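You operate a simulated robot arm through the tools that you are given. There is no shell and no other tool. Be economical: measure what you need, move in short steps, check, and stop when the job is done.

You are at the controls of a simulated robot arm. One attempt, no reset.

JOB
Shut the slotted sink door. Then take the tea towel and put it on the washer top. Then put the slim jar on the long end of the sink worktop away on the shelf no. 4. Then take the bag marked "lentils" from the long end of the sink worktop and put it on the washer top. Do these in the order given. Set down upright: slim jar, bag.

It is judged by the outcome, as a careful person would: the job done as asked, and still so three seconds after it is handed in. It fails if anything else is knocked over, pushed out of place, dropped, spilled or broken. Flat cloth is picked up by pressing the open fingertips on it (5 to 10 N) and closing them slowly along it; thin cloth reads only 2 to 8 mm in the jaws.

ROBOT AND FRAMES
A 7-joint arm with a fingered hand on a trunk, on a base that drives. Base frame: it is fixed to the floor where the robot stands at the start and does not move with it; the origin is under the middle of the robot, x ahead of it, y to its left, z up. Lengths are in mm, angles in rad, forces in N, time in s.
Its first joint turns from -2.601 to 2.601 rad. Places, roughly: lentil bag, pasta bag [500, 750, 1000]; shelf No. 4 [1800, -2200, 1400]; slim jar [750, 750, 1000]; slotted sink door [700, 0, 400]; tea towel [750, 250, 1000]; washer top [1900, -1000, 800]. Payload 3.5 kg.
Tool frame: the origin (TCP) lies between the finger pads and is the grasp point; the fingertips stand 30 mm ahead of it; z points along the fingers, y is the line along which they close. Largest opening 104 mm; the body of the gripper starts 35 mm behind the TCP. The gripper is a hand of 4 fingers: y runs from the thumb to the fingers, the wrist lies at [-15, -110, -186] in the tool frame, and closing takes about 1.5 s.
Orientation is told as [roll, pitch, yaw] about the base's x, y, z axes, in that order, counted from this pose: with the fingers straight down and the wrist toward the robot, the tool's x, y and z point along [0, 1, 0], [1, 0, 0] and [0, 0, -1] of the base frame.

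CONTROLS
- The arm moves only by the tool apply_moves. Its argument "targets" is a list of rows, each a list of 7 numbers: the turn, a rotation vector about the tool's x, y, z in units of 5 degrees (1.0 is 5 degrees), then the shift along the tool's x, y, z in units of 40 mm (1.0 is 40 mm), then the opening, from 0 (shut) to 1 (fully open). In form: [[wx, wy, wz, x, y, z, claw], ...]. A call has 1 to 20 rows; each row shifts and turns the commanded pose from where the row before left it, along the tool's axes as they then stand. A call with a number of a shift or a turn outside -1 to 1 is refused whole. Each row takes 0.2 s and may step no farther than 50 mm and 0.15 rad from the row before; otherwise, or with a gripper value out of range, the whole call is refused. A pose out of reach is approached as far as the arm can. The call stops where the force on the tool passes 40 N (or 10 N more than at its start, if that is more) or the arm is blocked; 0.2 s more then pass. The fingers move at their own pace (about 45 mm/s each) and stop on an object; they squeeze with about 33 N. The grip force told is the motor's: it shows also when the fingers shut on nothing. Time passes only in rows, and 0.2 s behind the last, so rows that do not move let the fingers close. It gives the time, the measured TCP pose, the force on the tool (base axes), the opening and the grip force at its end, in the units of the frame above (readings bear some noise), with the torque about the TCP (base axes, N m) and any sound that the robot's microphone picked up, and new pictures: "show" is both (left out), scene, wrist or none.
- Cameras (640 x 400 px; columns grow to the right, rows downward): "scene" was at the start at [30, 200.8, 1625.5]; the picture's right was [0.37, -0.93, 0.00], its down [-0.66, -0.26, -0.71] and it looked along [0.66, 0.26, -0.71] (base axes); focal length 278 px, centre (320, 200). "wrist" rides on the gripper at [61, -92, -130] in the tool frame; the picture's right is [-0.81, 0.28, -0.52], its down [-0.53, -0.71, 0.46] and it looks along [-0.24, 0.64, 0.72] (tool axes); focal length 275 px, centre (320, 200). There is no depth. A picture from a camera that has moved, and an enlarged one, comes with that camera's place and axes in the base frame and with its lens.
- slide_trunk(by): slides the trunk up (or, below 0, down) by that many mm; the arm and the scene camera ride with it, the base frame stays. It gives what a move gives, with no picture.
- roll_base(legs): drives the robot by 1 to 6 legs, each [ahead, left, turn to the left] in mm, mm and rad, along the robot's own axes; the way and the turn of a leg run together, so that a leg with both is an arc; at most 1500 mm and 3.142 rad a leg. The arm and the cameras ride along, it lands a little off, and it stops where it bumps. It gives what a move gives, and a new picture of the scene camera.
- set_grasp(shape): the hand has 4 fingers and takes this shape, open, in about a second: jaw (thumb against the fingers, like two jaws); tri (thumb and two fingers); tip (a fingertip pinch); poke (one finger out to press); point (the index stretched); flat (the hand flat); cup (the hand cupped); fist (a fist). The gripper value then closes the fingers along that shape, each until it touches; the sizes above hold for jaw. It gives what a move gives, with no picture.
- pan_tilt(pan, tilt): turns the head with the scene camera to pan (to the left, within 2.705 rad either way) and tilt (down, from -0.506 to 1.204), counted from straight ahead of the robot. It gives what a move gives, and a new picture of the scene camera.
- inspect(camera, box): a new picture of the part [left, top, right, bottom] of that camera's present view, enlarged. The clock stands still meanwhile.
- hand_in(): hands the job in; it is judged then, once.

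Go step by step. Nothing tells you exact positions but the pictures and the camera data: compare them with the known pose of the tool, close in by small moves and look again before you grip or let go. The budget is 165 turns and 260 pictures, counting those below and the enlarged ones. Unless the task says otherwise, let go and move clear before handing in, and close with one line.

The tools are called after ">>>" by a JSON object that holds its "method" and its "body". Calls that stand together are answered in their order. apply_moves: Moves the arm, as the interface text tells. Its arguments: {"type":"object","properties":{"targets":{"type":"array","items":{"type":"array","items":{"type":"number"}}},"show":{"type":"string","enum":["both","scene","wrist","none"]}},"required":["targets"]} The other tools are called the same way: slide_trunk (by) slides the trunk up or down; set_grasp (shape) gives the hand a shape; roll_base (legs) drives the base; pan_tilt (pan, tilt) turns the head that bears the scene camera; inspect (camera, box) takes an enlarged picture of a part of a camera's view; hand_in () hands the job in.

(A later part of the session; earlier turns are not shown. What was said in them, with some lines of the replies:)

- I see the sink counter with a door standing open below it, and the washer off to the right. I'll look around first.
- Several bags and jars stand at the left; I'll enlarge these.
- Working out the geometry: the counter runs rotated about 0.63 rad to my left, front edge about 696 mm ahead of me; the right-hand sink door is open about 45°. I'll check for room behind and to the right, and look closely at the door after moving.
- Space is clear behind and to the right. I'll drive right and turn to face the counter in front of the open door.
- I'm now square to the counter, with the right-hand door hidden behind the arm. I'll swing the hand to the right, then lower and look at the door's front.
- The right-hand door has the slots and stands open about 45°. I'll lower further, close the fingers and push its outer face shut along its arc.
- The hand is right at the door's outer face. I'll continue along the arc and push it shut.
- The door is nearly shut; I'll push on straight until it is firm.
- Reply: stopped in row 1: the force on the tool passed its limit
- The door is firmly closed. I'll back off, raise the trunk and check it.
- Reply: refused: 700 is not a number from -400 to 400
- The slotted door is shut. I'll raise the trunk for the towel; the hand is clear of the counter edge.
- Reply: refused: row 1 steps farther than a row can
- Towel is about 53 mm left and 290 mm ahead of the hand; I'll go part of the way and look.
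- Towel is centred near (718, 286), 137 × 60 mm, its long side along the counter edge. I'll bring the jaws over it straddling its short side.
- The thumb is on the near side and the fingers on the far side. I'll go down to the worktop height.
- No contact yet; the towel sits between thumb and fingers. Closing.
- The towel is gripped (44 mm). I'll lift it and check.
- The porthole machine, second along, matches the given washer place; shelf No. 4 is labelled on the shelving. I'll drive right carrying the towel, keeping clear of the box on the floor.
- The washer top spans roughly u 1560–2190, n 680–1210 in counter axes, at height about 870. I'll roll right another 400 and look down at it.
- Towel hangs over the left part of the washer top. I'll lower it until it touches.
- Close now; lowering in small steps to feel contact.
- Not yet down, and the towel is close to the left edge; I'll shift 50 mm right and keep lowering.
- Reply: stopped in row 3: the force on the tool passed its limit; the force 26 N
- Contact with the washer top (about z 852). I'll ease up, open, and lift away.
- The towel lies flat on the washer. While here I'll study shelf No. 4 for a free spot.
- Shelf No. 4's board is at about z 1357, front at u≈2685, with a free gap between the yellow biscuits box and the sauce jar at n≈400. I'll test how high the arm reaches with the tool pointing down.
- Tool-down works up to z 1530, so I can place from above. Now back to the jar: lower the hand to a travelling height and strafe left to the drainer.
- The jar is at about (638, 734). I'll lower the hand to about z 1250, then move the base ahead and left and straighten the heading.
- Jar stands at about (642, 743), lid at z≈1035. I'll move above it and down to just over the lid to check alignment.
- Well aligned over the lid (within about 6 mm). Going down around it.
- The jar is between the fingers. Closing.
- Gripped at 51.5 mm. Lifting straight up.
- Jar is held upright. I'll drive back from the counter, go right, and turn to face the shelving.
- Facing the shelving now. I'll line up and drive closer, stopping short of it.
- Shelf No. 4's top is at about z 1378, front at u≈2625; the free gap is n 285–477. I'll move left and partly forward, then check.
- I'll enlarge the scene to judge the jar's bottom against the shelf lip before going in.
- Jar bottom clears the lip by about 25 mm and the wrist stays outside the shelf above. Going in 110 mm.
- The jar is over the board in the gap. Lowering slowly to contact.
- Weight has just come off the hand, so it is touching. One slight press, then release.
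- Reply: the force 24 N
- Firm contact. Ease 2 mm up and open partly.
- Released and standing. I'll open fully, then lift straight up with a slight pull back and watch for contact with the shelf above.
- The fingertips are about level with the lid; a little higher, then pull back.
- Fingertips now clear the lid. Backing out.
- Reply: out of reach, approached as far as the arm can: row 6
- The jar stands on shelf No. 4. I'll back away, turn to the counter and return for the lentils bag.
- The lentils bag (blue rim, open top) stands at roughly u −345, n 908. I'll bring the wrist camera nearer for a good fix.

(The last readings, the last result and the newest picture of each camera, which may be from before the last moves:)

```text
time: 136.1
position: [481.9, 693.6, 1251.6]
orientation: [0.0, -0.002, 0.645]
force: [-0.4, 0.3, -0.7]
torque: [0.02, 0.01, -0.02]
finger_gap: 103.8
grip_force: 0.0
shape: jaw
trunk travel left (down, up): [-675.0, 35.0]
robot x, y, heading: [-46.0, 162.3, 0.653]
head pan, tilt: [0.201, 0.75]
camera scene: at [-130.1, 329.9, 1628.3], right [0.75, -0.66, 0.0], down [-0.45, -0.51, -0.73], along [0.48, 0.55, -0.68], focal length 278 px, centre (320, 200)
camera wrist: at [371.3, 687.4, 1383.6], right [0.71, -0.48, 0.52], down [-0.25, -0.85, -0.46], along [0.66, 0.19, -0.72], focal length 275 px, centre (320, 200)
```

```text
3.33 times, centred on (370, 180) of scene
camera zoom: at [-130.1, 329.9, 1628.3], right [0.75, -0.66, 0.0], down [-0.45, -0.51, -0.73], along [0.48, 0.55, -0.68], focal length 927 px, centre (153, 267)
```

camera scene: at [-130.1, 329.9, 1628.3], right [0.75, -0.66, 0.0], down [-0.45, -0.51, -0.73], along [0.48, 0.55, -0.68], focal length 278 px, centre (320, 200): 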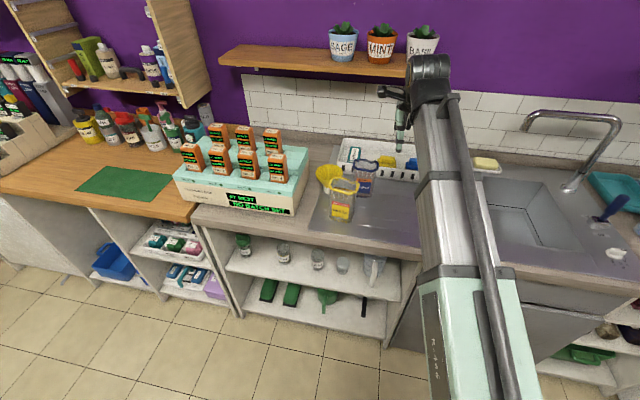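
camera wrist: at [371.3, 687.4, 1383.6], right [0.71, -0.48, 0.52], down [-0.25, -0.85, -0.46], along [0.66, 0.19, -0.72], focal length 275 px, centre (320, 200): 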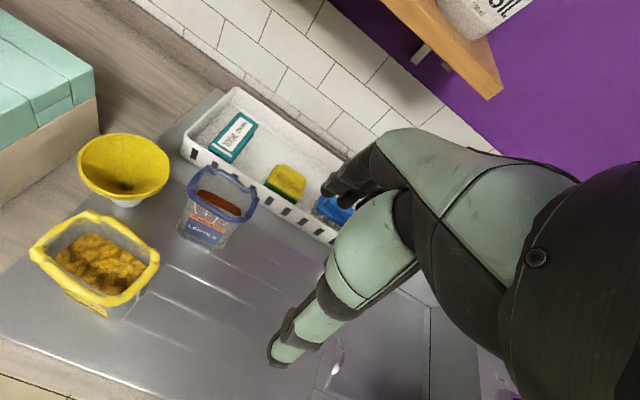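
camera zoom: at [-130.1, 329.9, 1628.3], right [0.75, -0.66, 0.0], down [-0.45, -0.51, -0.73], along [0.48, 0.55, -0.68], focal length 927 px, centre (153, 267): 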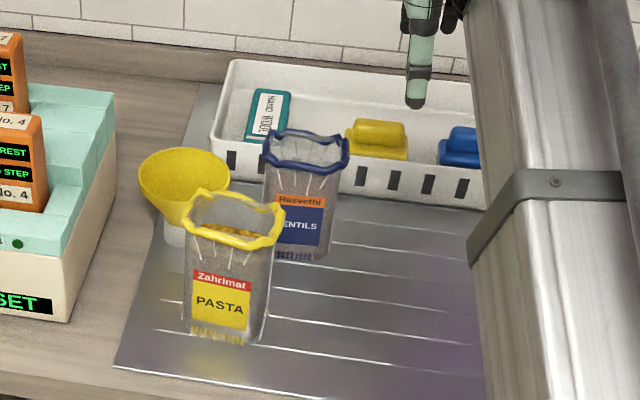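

The bag's rim is at about z 1042, centred near (531, 829), about 80 × 50 mm and yawed slightly. I'll go above it, turn to match, and check before descending.

>>> {"method": "apply_moves", "body": {"targets": [[0, 0, 0, 0.66, 0.9, 0, 1], [0, 0, 0, 0.66, 0.9, 0, 1], [0, 0, 0, 0.66, 0.9, 0, 1], [0, 0, -0.6, 0, 0.3, 0, 1], [0, 0, -0.6, 0, 0, 0.5, 1], [0, 0, 0, 0, 0, 1, 1], [0, 0, 0, 0, 0, 1, 1], [0, 0, 0, 0, 0, 0.8, 1], [0, 0, 0, 0, 0, 0, 1]]}}

```text
time: 138.1
position: [529.6, 824.9, 1127.9]
orientation: [0.0, -0.001, 0.751]
force: [0.2, -0.8, -0.4]
torque: [-0.02, -0.01, 0.03]
finger_gap: 103.5
grip_force: 0.1
shape: jaw
trunk travel left (down, up): [-675.0, 35.0]
robot x, y, heading: [-43.7, 159.4, 0.647]
head pan, tilt: [0.201, 0.75]
camera scene: at [-130.0, 330.0, 1628.3], right [0.75, -0.66, 0.0], down [-0.45, -0.51, -0.73], along [0.48, 0.55, -0.68], focal length 278 px, centre (320, 200)
camera wrist: at [420.9, 806.4, 1258.8], right [0.75, -0.41, 0.52], down [-0.16, -0.88, -0.46], along [0.64, 0.26, -0.72], focal length 275 px, centre (320, 200)
```

scene: 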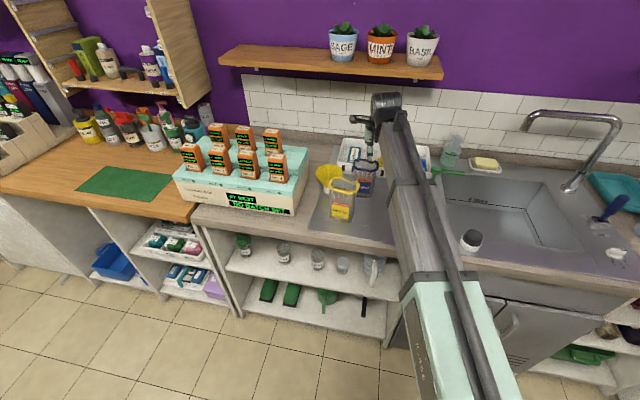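
wrist: 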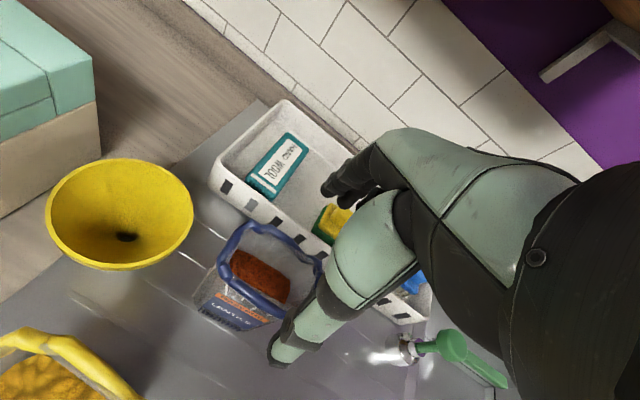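

Nearly aligned; I'll enlarge the wrist view to refine the bag's centre and yaw.

>>> {"method": "inspect", "body": {"camera": "wrist", "box": [180, 200, 340, 360]}}

```text
2.50 times, centred on (260, 280) of wrist
camera zoom: at [420.9, 806.4, 1258.8], right [0.75, -0.41, 0.52], down [-0.16, -0.88, -0.46], along [0.64, 0.26, -0.72], focal length 688 px, centre (470, 0)
```

zoom: 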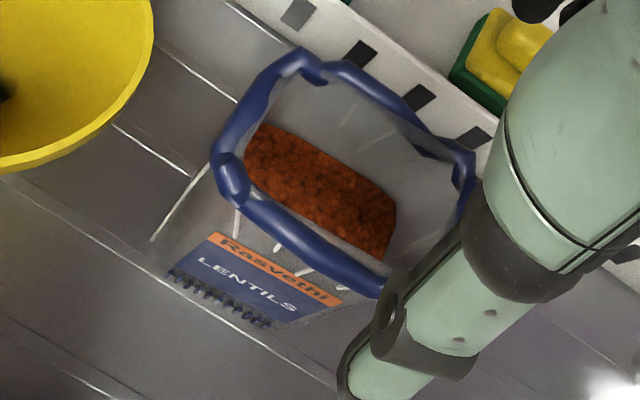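

Target centre is (532, 832), just 7 mm ahead. Descending around the bag.

>>> {"method": "apply_moves", "body": {"targets": [[0, 0, 0, 0.09, 0.16, 0.3, 1], [0, 0, 0, 0, 0, 0.5, 1], [0, 0, 0, 0, 0, 0.5, 1], [0, 0, 0, 0, 0, 0.5, 1], [0, 0, 0, 0, 0, 0.4, 1], [0, 0, 0, 0, 0, 0, 1]], "show": "wrist"}}

```text
time: 139.4
position: [533.1, 835.4, 1037.5]
orientation: [0.0, -0.001, 0.749]
force: [0.5, 0.3, 0.3]
torque: [0.01, -0.02, -0.02]
finger_gap: 103.8
grip_force: 0.0
shape: jaw
trunk travel left (down, up): [-675.0, 35.0]
robot x, y, heading: [-48.2, 159.3, 0.649]
head pan, tilt: [0.201, 0.75]
camera wrist: at [423.5, 818.3, 1166.6], right [0.75, -0.41, 0.52], down [-0.16, -0.88, -0.46], along [0.64, 0.26, -0.72], focal length 275 px, centre (320, 200)
```

wrist: 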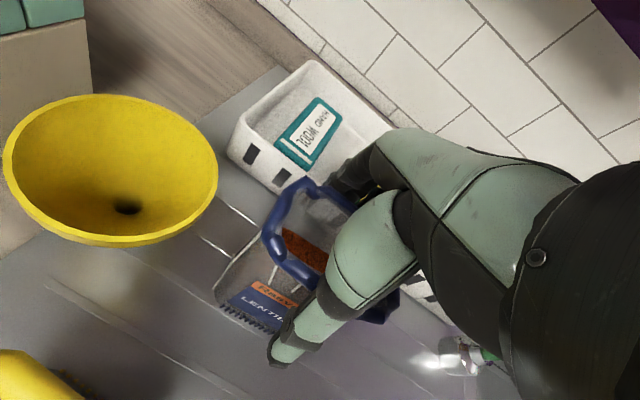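

Straddling it cleanly; a little further down.

>>> {"method": "apply_moves", "body": {"targets": [[0, 0, 0, 0, 0, 0.2, 1], [0, 0, 0, 0, 0, 0.2, 1], [0, 0, 0, 0, 0, 0.15, 1], [0, 0, 0, 0, 0, 0, 1]], "show": "wrist"}}

```text
time: 140.4
position: [531.6, 833.8, 1013.6]
orientation: [0.001, -0.001, 0.751]
force: [0.0, -0.2, 0.2]
torque: [0.0, 0.04, 0.03]
finger_gap: 103.7
grip_force: 0.0
shape: jaw
trunk travel left (down, up): [-675.0, 35.0]
robot x, y, heading: [-43.8, 158.6, 0.647]
head pan, tilt: [0.201, 0.75]
camera wrist: at [424.2, 817.7, 1144.8], right [0.75, -0.41, 0.52], down [-0.16, -0.88, -0.46], along [0.64, 0.26, -0.72], focal length 275 px, centre (320, 200)
```

wrist: 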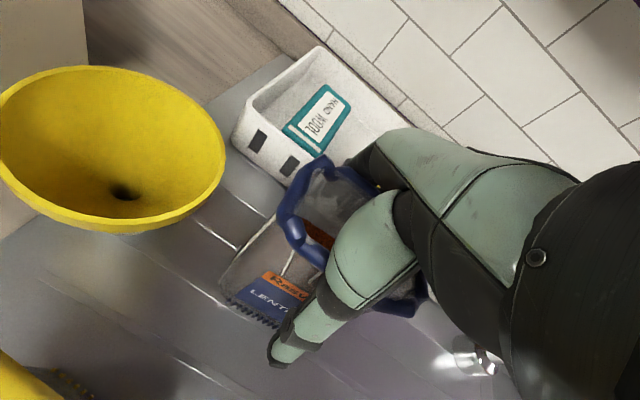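

Now closing on the bag.

>>> {"method": "apply_moves", "body": {"targets": [[0, 0, 0, 0, 0, 0, 0.7], [0, 0, 0, 0, 0, 0, 0.55], [0, 0, 0, 0, 0, 0, 0.45], [0, 0, 0, 0, 0, 0, 0.35], [0, 0, 0, 0, 0, 0, 0.3], [0, 0, 0, 0, 0, 0, 0.3], [0, 0, 0, 0, 0, 0, 0.3]], "show": "wrist"}}

```text
time: 142.1
position: [533.0, 835.9, 1013.8]
orientation: [0.001, 0.0, 0.751]
force: [-0.4, -0.8, -0.1]
torque: [-0.01, -0.01, 0.02]
finger_gap: 45.8
grip_force: 33.0
shape: jaw
trunk travel left (down, up): [-675.0, 35.0]
robot x, y, heading: [-44.5, 157.0, 0.643]
head pan, tilt: [0.201, 0.75]
camera wrist: at [424.2, 817.7, 1144.9], right [0.75, -0.41, 0.52], down [-0.16, -0.88, -0.46], along [0.64, 0.26, -0.72], focal length 275 px, centre (320, 200)
```

wrist: 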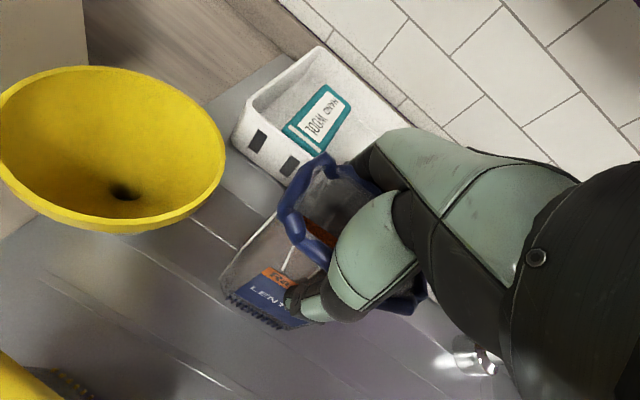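

Firm at 45.8 mm. Lifting slowly.

>>> {"method": "apply_moves", "body": {"targets": [[0, 0, 0, 0, 0, -0.2, 0.2], [0, 0, 0, 0, 0, -0.3, 0.2], [0, 0, 0, 0, 0, -0.4, 0.2], [0, 0, 0, 0, 0, -0.5, 0.2], [0, 0, 0, 0, 0, -0.5, 0.2]], "show": "both"}}

```text
time: 143.2
position: [534.0, 834.0, 1090.4]
orientation: [0.001, 0.001, 0.751]
force: [0.1, -0.1, -2.6]
torque: [0.0, 0.01, -0.02]
finger_gap: 45.8
grip_force: 32.9
shape: jaw
trunk travel left (down, up): [-675.0, 35.0]
robot x, y, heading: [-45.4, 159.2, 0.648]
head pan, tilt: [0.201, 0.75]
camera scene: at [-129.8, 330.1, 1628.2], right [0.75, -0.66, 0.0], down [-0.45, -0.51, -0.73], along [0.48, 0.55, -0.68], focal length 278 px, centre (320, 200)
camera wrist: at [424.5, 817.7, 1221.2], right [0.75, -0.41, 0.52], down [-0.16, -0.88, -0.46], along [0.64, 0.26, -0.72], focal length 275 px, centre (320, 200)
```

scene: 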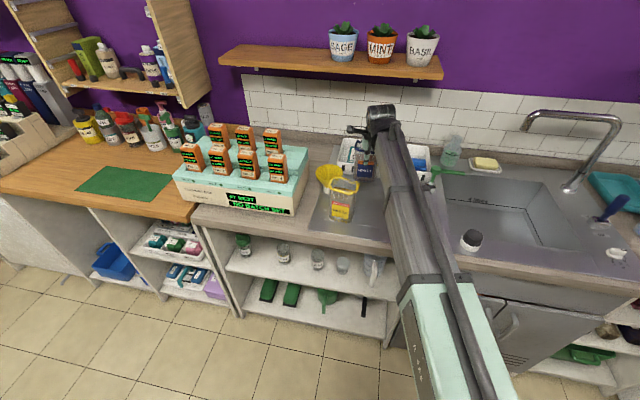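
wrist: 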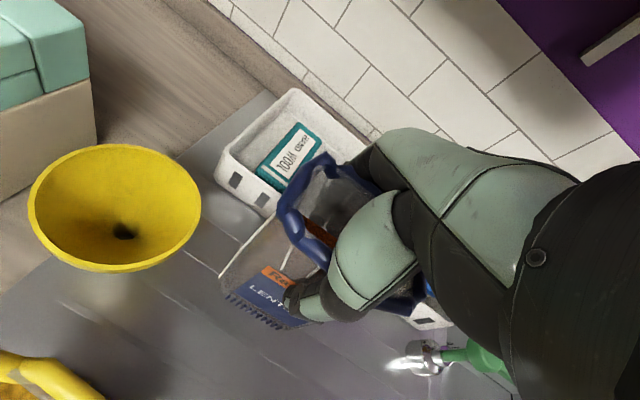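

The bag is held level. Raising and drawing it back from the counter.

>>> {"method": "apply_moves", "body": {"targets": [[0, 0, 0, 0, 0, -0.7, 0.2], [0, 0, 0, 0, 0, -0.8, 0.2], [0, 0, 0, 0, 0, -0.8, 0.2], [0, 0, 0, 0, 0, -0.8, 0.2], [0, 0, 0, 0, 0, -0.8, 0.2], [0, 0, 0, 0, 0, -0.6, 0.2], [0, 0, 0.4, 0, -0.6, 0, 0.2], [0, 0, 0.4, -0.3, -0.8, 0, 0.2], [0, 0, 0.4, -0.3, -0.8, 0, 0.2], [0, 0, 0, -0.3, -0.8, 0, 0.2], [0, 0, 0, -0.3, -0.8, 0, 0.2], [0, 0, 0, -0.3, -0.8, 0, 0.2], [0, 0, 0, -0.3, -0.8, 0, 0.2], [0, 0, 0, 0, -0.5, 0, 0.2]], "show": "wrist"}}

```text
time: 146.2
position: [391.1, 630.7, 1268.5]
orientation: [0.001, -0.001, 0.645]
force: [-0.7, 0.1, -2.2]
torque: [0.03, 0.0, -0.02]
finger_gap: 45.5
grip_force: 33.0
shape: jaw
trunk travel left (down, up): [-675.0, 35.0]
robot x, y, heading: [-44.3, 158.6, 0.645]
head pan, tilt: [0.201, 0.75]
camera wrist: at [282.0, 624.6, 1400.4], right [0.71, -0.48, 0.52], down [-0.25, -0.85, -0.46], along [0.66, 0.19, -0.72], focal length 275 px, centre (320, 200)
```

wrist: 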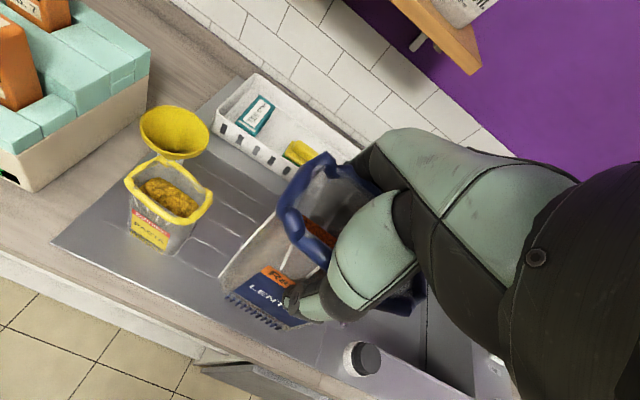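

The bag is safe, held level at about z 1160 at its base. Driving right to the washer.

>>> {"method": "roll_base", "body": {"legs": [[0, -1100, 0], [0, -780, 0]]}}

>>> {"method": "pan_tilt", "body": {"pan": 0.0, "tilt": 0.8}}

```text
time: 155.6
position: [1522.9, -859.5, 1267.7]
orientation: [0.001, -0.002, 0.638]
force: [-0.1, -0.6, -2.0]
torque: [0.02, 0.01, 0.0]
finger_gap: 45.8
grip_force: 33.1
shape: jaw
trunk travel left (down, up): [-675.0, 35.0]
robot x, y, heading: [1080.3, -1329.6, 0.636]
head pan, tilt: [0.201, 0.75]
camera scene: at [997.8, -1156.3, 1628.3], right [0.74, -0.67, 0.0], down [-0.46, -0.51, -0.73], along [0.49, 0.54, -0.68], focal length 278 px, centre (320, 200)
```

scene: 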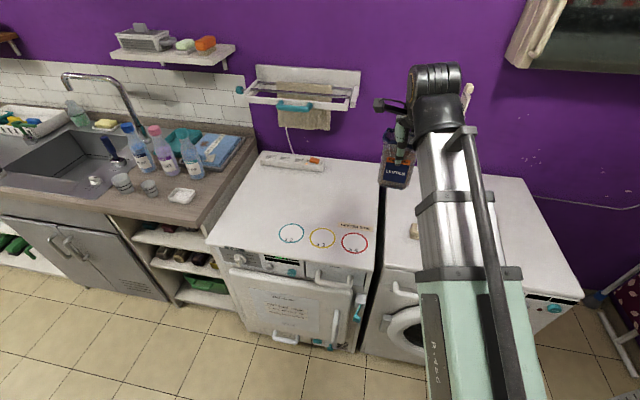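

```text
time: 156.3
position: [1522.4, -859.8, 1269.7]
orientation: [0.0, -0.002, 0.636]
force: [-0.4, -0.5, -2.7]
torque: [-0.01, 0.0, 0.0]
finger_gap: 45.9
grip_force: 32.7
shape: jaw
trunk travel left (down, up): [-675.0, 35.0]
robot x, y, heading: [1081.0, -1328.0, 0.638]
head pan, tilt: [0.0, 0.799]
camera scene: at [1006.9, -1169.4, 1624.3], right [0.6, -0.8, 0.0], down [-0.58, -0.43, -0.7], along [0.56, 0.42, -0.72], focal length 278 px, centre (320, 200)
```

scene: 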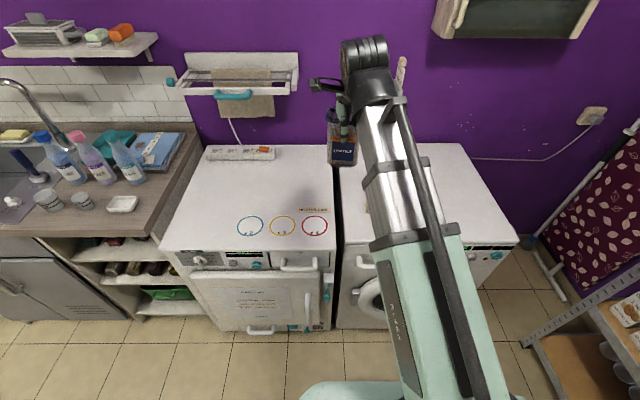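

Hand must go 391 mm right and 132 mm forward to be over the free right part of the washer top, clear of the towel.

>>> {"method": "apply_moves", "body": {"targets": [[0, 0, 0, -0.4, 0.1, 0, 0.2], [0, 0, 0, -0.75, 0.25, 0, 0.2], [0, 0, 0, -0.75, 0.25, 0, 0.2], [0, 0, 0, -0.75, 0.25, 0, 0.2], [0, 0, 0, -0.75, 0.25, 0, 0.2], [0, 0, 0, -0.75, 0.25, 0, 0.2], [0, 0, 0, -0.75, 0.25, 0, 0.2], [0, 0, 0, -0.75, 0.25, 0, 0.2], [0, 0, 0, -0.75, 0.25, 0, 0.2], [0, 0, 0, -0.75, 0.25, 0, 0.2], [0, 0, 0, -0.75, 0.25, 0, 0.2], [0, 0, 0, -0.75, 0.25, 0, 0.2], [0, 0, 0, -0.75, 0.25, 0, 0.2], [0, 0, 0, -0.4, 0.2, 0, 0.2], [0, 0, 0, 0, 0, 0, 0.2]]}}

```text
time: 159.6
position: [1861.2, -1097.4, 1268.6]
orientation: [0.0, -0.001, 0.638]
force: [0.1, -0.2, -3.1]
torque: [0.0, 0.0, 0.0]
finger_gap: 45.6
grip_force: 32.7
shape: jaw
trunk travel left (down, up): [-675.0, 35.0]
robot x, y, heading: [1080.4, -1329.7, 0.642]
head pan, tilt: [0.0, 0.799]
camera scene: at [1007.0, -1169.6, 1624.3], right [0.6, -0.8, 0.0], down [-0.58, -0.43, -0.7], along [0.56, 0.42, -0.72], focal length 278 px, centre (320, 200)
camera wrist: at [1751.1, -1102.3, 1399.1], right [0.7, -0.49, 0.52], down [-0.26, -0.85, -0.46], along [0.66, 0.19, -0.72], focal length 275 px, centre (320, 200)
```

scene: 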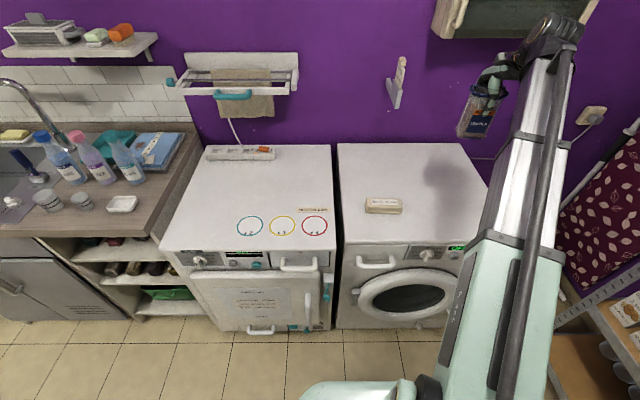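
wrist: 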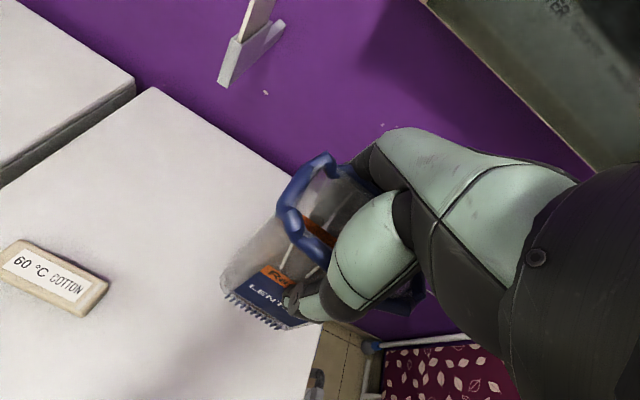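

The bag hangs over the washer's right part (washer spans u 1615–2205, bag at 1986). Lowering most of the way.

>>> {"method": "apply_moves", "body": {"targets": [[0, 0, 0, 0, 0, 0.5, 0.2], [0, 0, 0, 0, 0, 0.8, 0.2], [0, 0, 0, 0, 0, 0.8, 0.2], [0, 0, 0, 0, 0, 0.8, 0.2], [0, 0, 0, 0, 0, 0.8, 0.2], [0, 0, 0, 0, 0, 0.8, 0.2], [0, 0, 0, 0, 0, 0.8, 0.2], [0, 0, 0, 0, 0, 0.8, 0.2], [0, 0, 0, 0, 0, 0.5, 0.2], [0, 0, 0, 0, 0, 0.4, 0.2], [0, 0, 0, 0, 0, 0, 0.2]]}}

```text
time: 161.9
position: [1861.9, -1097.2, 987.3]
orientation: [-0.001, -0.002, 0.637]
force: [-0.2, 0.2, -3.0]
torque: [0.0, 0.0, 0.0]
finger_gap: 45.8
grip_force: 33.6
shape: jaw
trunk travel left (down, up): [-675.0, 35.0]
robot x, y, heading: [1079.4, -1328.7, 0.639]
head pan, tilt: [0.0, 0.799]
camera scene: at [1007.1, -1169.6, 1624.3], right [0.6, -0.8, 0.0], down [-0.58, -0.43, -0.7], along [0.56, 0.42, -0.72], focal length 278 px, centre (320, 200)
camera wrist: at [1752.1, -1102.2, 1118.4], right [0.7, -0.49, 0.52], down [-0.26, -0.85, -0.46], along [0.66, 0.19, -0.72], focal length 275 px, centre (320, 200)
```

scene: 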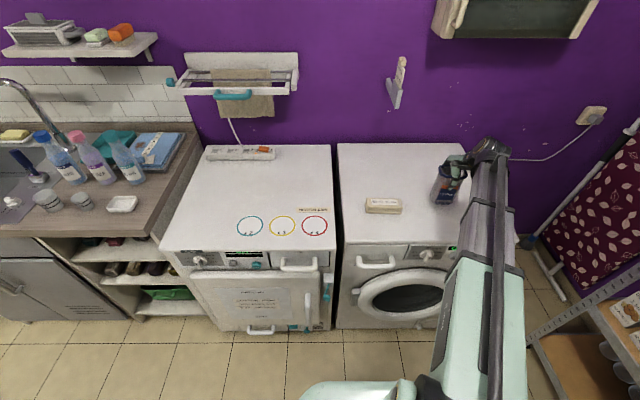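
wrist: 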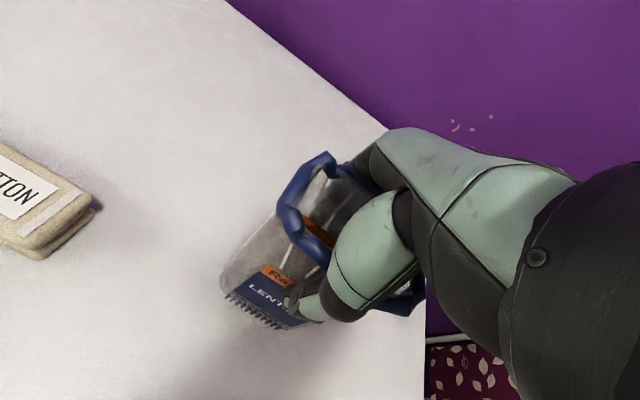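

Good spot. Lowering the last part in small steps.

>>> {"method": "apply_moves", "body": {"targets": [[0, 0, 0, 0, 0, 0.2, 0.2], [0, 0, 0, 0, 0, 0.15, 0.2], [0, 0, 0, 0, 0, 0.12, 0.2], [0, 0, 0, 0, 0, 0.1, 0.2], [0, 0, 0, 0, 0, 0, 0.2]], "show": "none"}}

```text
time: 163.2
position: [1861.2, -1097.0, 965.8]
orientation: [-0.001, 0.0, 0.638]
force: [-0.6, -0.1, -1.8]
torque: [-0.03, 0.0, 0.03]
finger_gap: 45.8
grip_force: 33.0
shape: jaw
trunk travel left (down, up): [-675.0, 35.0]
robot x, y, heading: [1079.6, -1331.3, 0.639]
head pan, tilt: [0.0, 0.799]
```

>>> {"method": "apply_moves", "body": {"targets": [[0, 0, 0, 0, 0, 0.06, 0.2], [0, 0, 0, 0, 0, 0.06, 0.2], [0, 0, 0, 0, 0, 0.05, 0.2], [0, 0, 0, 0, 0, 0, 0.2]], "show": "none"}}

```text
time: 164.2
position: [1862.4, -1096.6, 960.1]
orientation: [0.0, -0.001, 0.637]
force: [0.9, -0.1, 1.0]
torque: [0.0, -0.03, -0.01]
finger_gap: 45.8
grip_force: 33.2
shape: jaw
trunk travel left (down, up): [-675.0, 35.0]
robot x, y, heading: [1083.3, -1327.1, 0.638]
head pan, tilt: [0.0, 0.799]
```

The weight has come off the hand at z≈960, as expected. One more small press, then open.

>>> {"method": "apply_moves", "body": {"targets": [[0, 0, 0, 0, 0, 0.04, 0.2], [0, 0, 0, 0, 0, 0, 0.2]], "show": "none"}}

>>> {"method": "apply_moves", "body": {"targets": [[0, 0, 0, 0, 0, 0, 0.5], [0, 0, 0, 0, 0, 0, 0.7], [0, 0, 0, 0, 0, 0, 1], [0, 0, 0, 0, 0, 0, 1], [0, 0, 0, 0, 0, 0, 1], [0, 0, 0, 0, 0, 0, 1], [0, 0, 0, 0, 0, 0, 1]], "show": "wrist"}}

```text
time: 164.8
position: [1861.6, -1096.9, 958.6]
orientation: [0.002, -0.002, 0.636]
force: [2.3, -1.5, 10.7]
torque: [-0.04, -0.05, 0.03]
finger_gap: 45.9
grip_force: 32.8
shape: jaw
trunk travel left (down, up): [-675.0, 35.0]
robot x, y, heading: [1081.8, -1325.7, 0.638]
head pan, tilt: [0.0, 0.799]
```

```text
time: 166.3
position: [1862.7, -1096.0, 959.6]
orientation: [0.002, -0.002, 0.637]
force: [-0.5, 0.5, 0.4]
torque: [0.0, 0.01, 0.0]
finger_gap: 103.7
grip_force: 0.0
shape: jaw
trunk travel left (down, up): [-675.0, 35.0]
robot x, y, heading: [1080.1, -1330.9, 0.641]
head pan, tilt: [0.0, 0.799]
camera wrist: at [1752.0, -1101.1, 1089.1], right [0.7, -0.49, 0.52], down [-0.26, -0.85, -0.46], along [0.66, 0.19, -0.72], focal length 275 px, centre (320, 200)
```

wrist: 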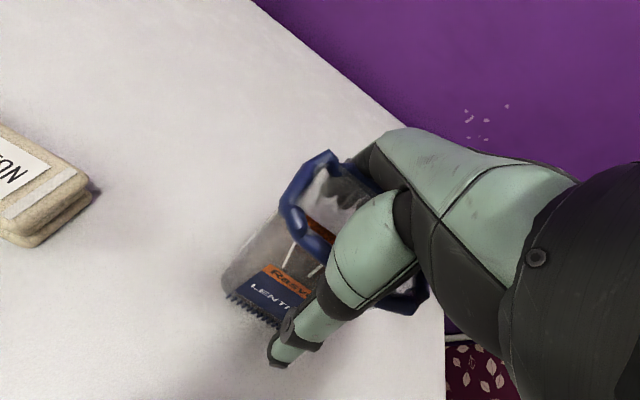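

The fingers are clear of the bag. Lifting straight up and away.

>>> {"method": "apply_moves", "body": {"targets": [[0, 0, 0, 0, 0, -0.3, 1], [0, 0, 0, 0, 0, -0.5, 1], [0, 0, 0, 0, 0, -0.8, 1], [0, 0, 0, 0, 0, -0.8, 1], [0, 0, 0, 0, 0, -0.9, 1], [0, 0, 0, 0, 0, -1, 1], [0, 0, 0, 0, 0, -1, 1], [0, 0, 0, 0, -1, 0, 1], [0, 0, 0, 0, -1, 0, 1], [0, 0, 0, 0, -1, 0, 1], [0, 0, 0, 0, -0.5, 0, 1]]}}

>>> {"method": "pan_tilt", "body": {"pan": 1.1, "tilt": 0.7}}

>>> {"method": "pan_tilt", "body": {"pan": -1.4, "tilt": 0.4}}

```text
time: 168.8
position: [1749.7, -1181.9, 1171.3]
orientation: [-0.002, -0.001, 0.638]
force: [0.9, -0.3, 0.2]
torque: [0.0, 0.02, -0.01]
finger_gap: 103.7
grip_force: 0.1
shape: jaw
trunk travel left (down, up): [-675.0, 35.0]
robot x, y, heading: [1080.1, -1326.5, 0.64]
head pan, tilt: [0.0, 0.799]
camera scene: at [1006.7, -1169.8, 1624.3], right [0.6, -0.8, 0.0], down [-0.58, -0.43, -0.7], along [0.56, 0.42, -0.72], focal length 278 px, centre (320, 200)
camera wrist: at [1638.7, -1186.8, 1301.9], right [0.7, -0.49, 0.52], down [-0.26, -0.85, -0.46], along [0.66, 0.19, -0.72], focal length 275 px, centre (320, 200)
```

scene: 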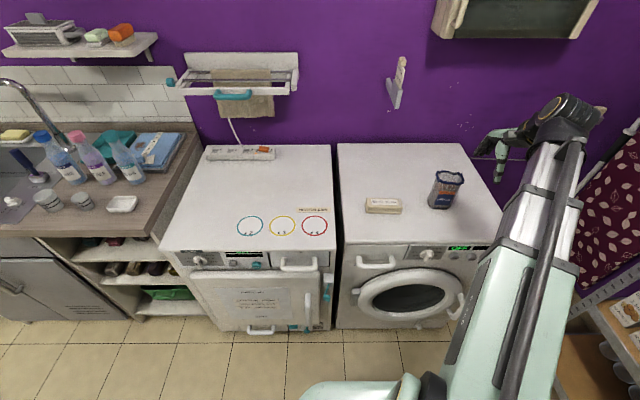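
wrist: 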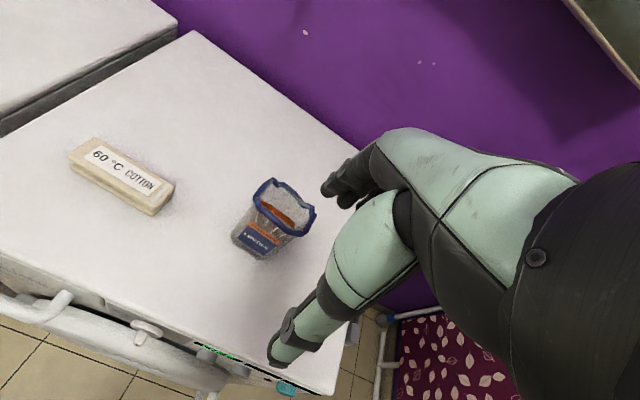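

```text
time: 170.1
position: [1750.1, -1181.1, 1169.1]
orientation: [0.0, -0.001, 0.636]
force: [0.1, -0.9, 0.4]
torque: [0.02, 0.01, -0.01]
finger_gap: 103.7
grip_force: 0.1
shape: jaw
trunk travel left (down, up): [-675.0, 35.0]
robot x, y, heading: [1082.6, -1328.5, 0.64]
head pan, tilt: [1.1, 0.7]
camera scene: at [928.0, -1133.9, 1632.5], right [0.99, 0.17, 0.0], down [0.11, -0.64, -0.76], along [-0.13, 0.75, -0.64], focal length 278 px, centre (320, 200)
```

scene: 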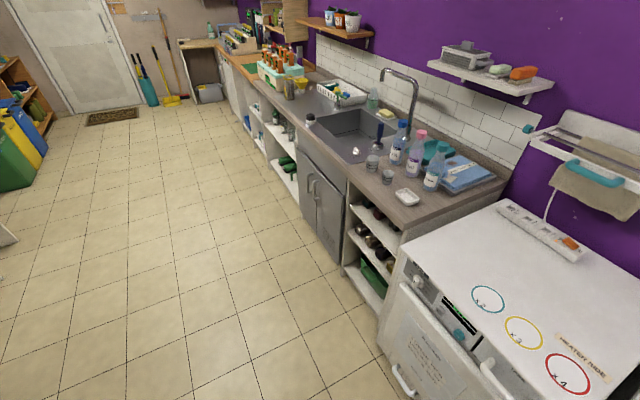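

```text
time: 172.3
position: [1749.4, -1181.3, 1169.6]
orientation: [-0.001, -0.001, 0.638]
force: [0.9, -0.1, -0.7]
torque: [0.03, 0.0, 0.01]
finger_gap: 103.8
grip_force: 0.1
shape: jaw
trunk travel left (down, up): [-675.0, 35.0]
robot x, y, heading: [1080.3, -1329.3, 0.64]
head pan, tilt: [-1.4, 0.4]
camera scene: at [1009.1, -1281.6, 1659.4], right [-0.69, -0.72, 0.0], down [-0.28, 0.27, -0.92], along [0.67, -0.64, -0.39], focal length 278 px, centre (320, 200)
```

scene: 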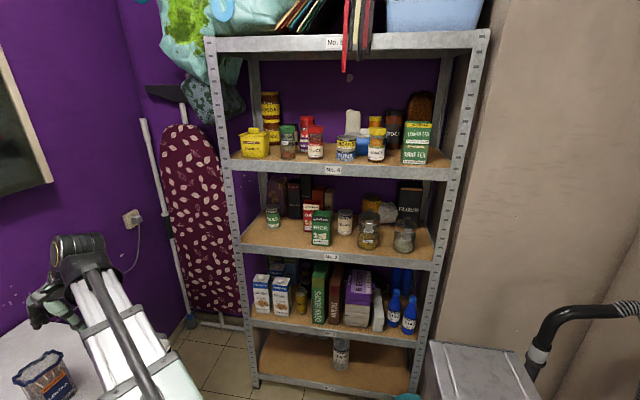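

The slotted door is shut, the towel and the lentils bag are on the washer, and the jar is upright on shelf No. 4. The hand is clear, so I'm handing in.

>>> {"method": "hand_in", "body": {}}

```text
The job is handed in.
```

I did all four steps in the order given, and in the last pictures nothing else looked knocked over or moved. The slotted sink door is shut, the tea towel is on the washer top, and the slim jar stands upright on shelf No. 4. The lentils bag stands upright on the washer top beside the towel.
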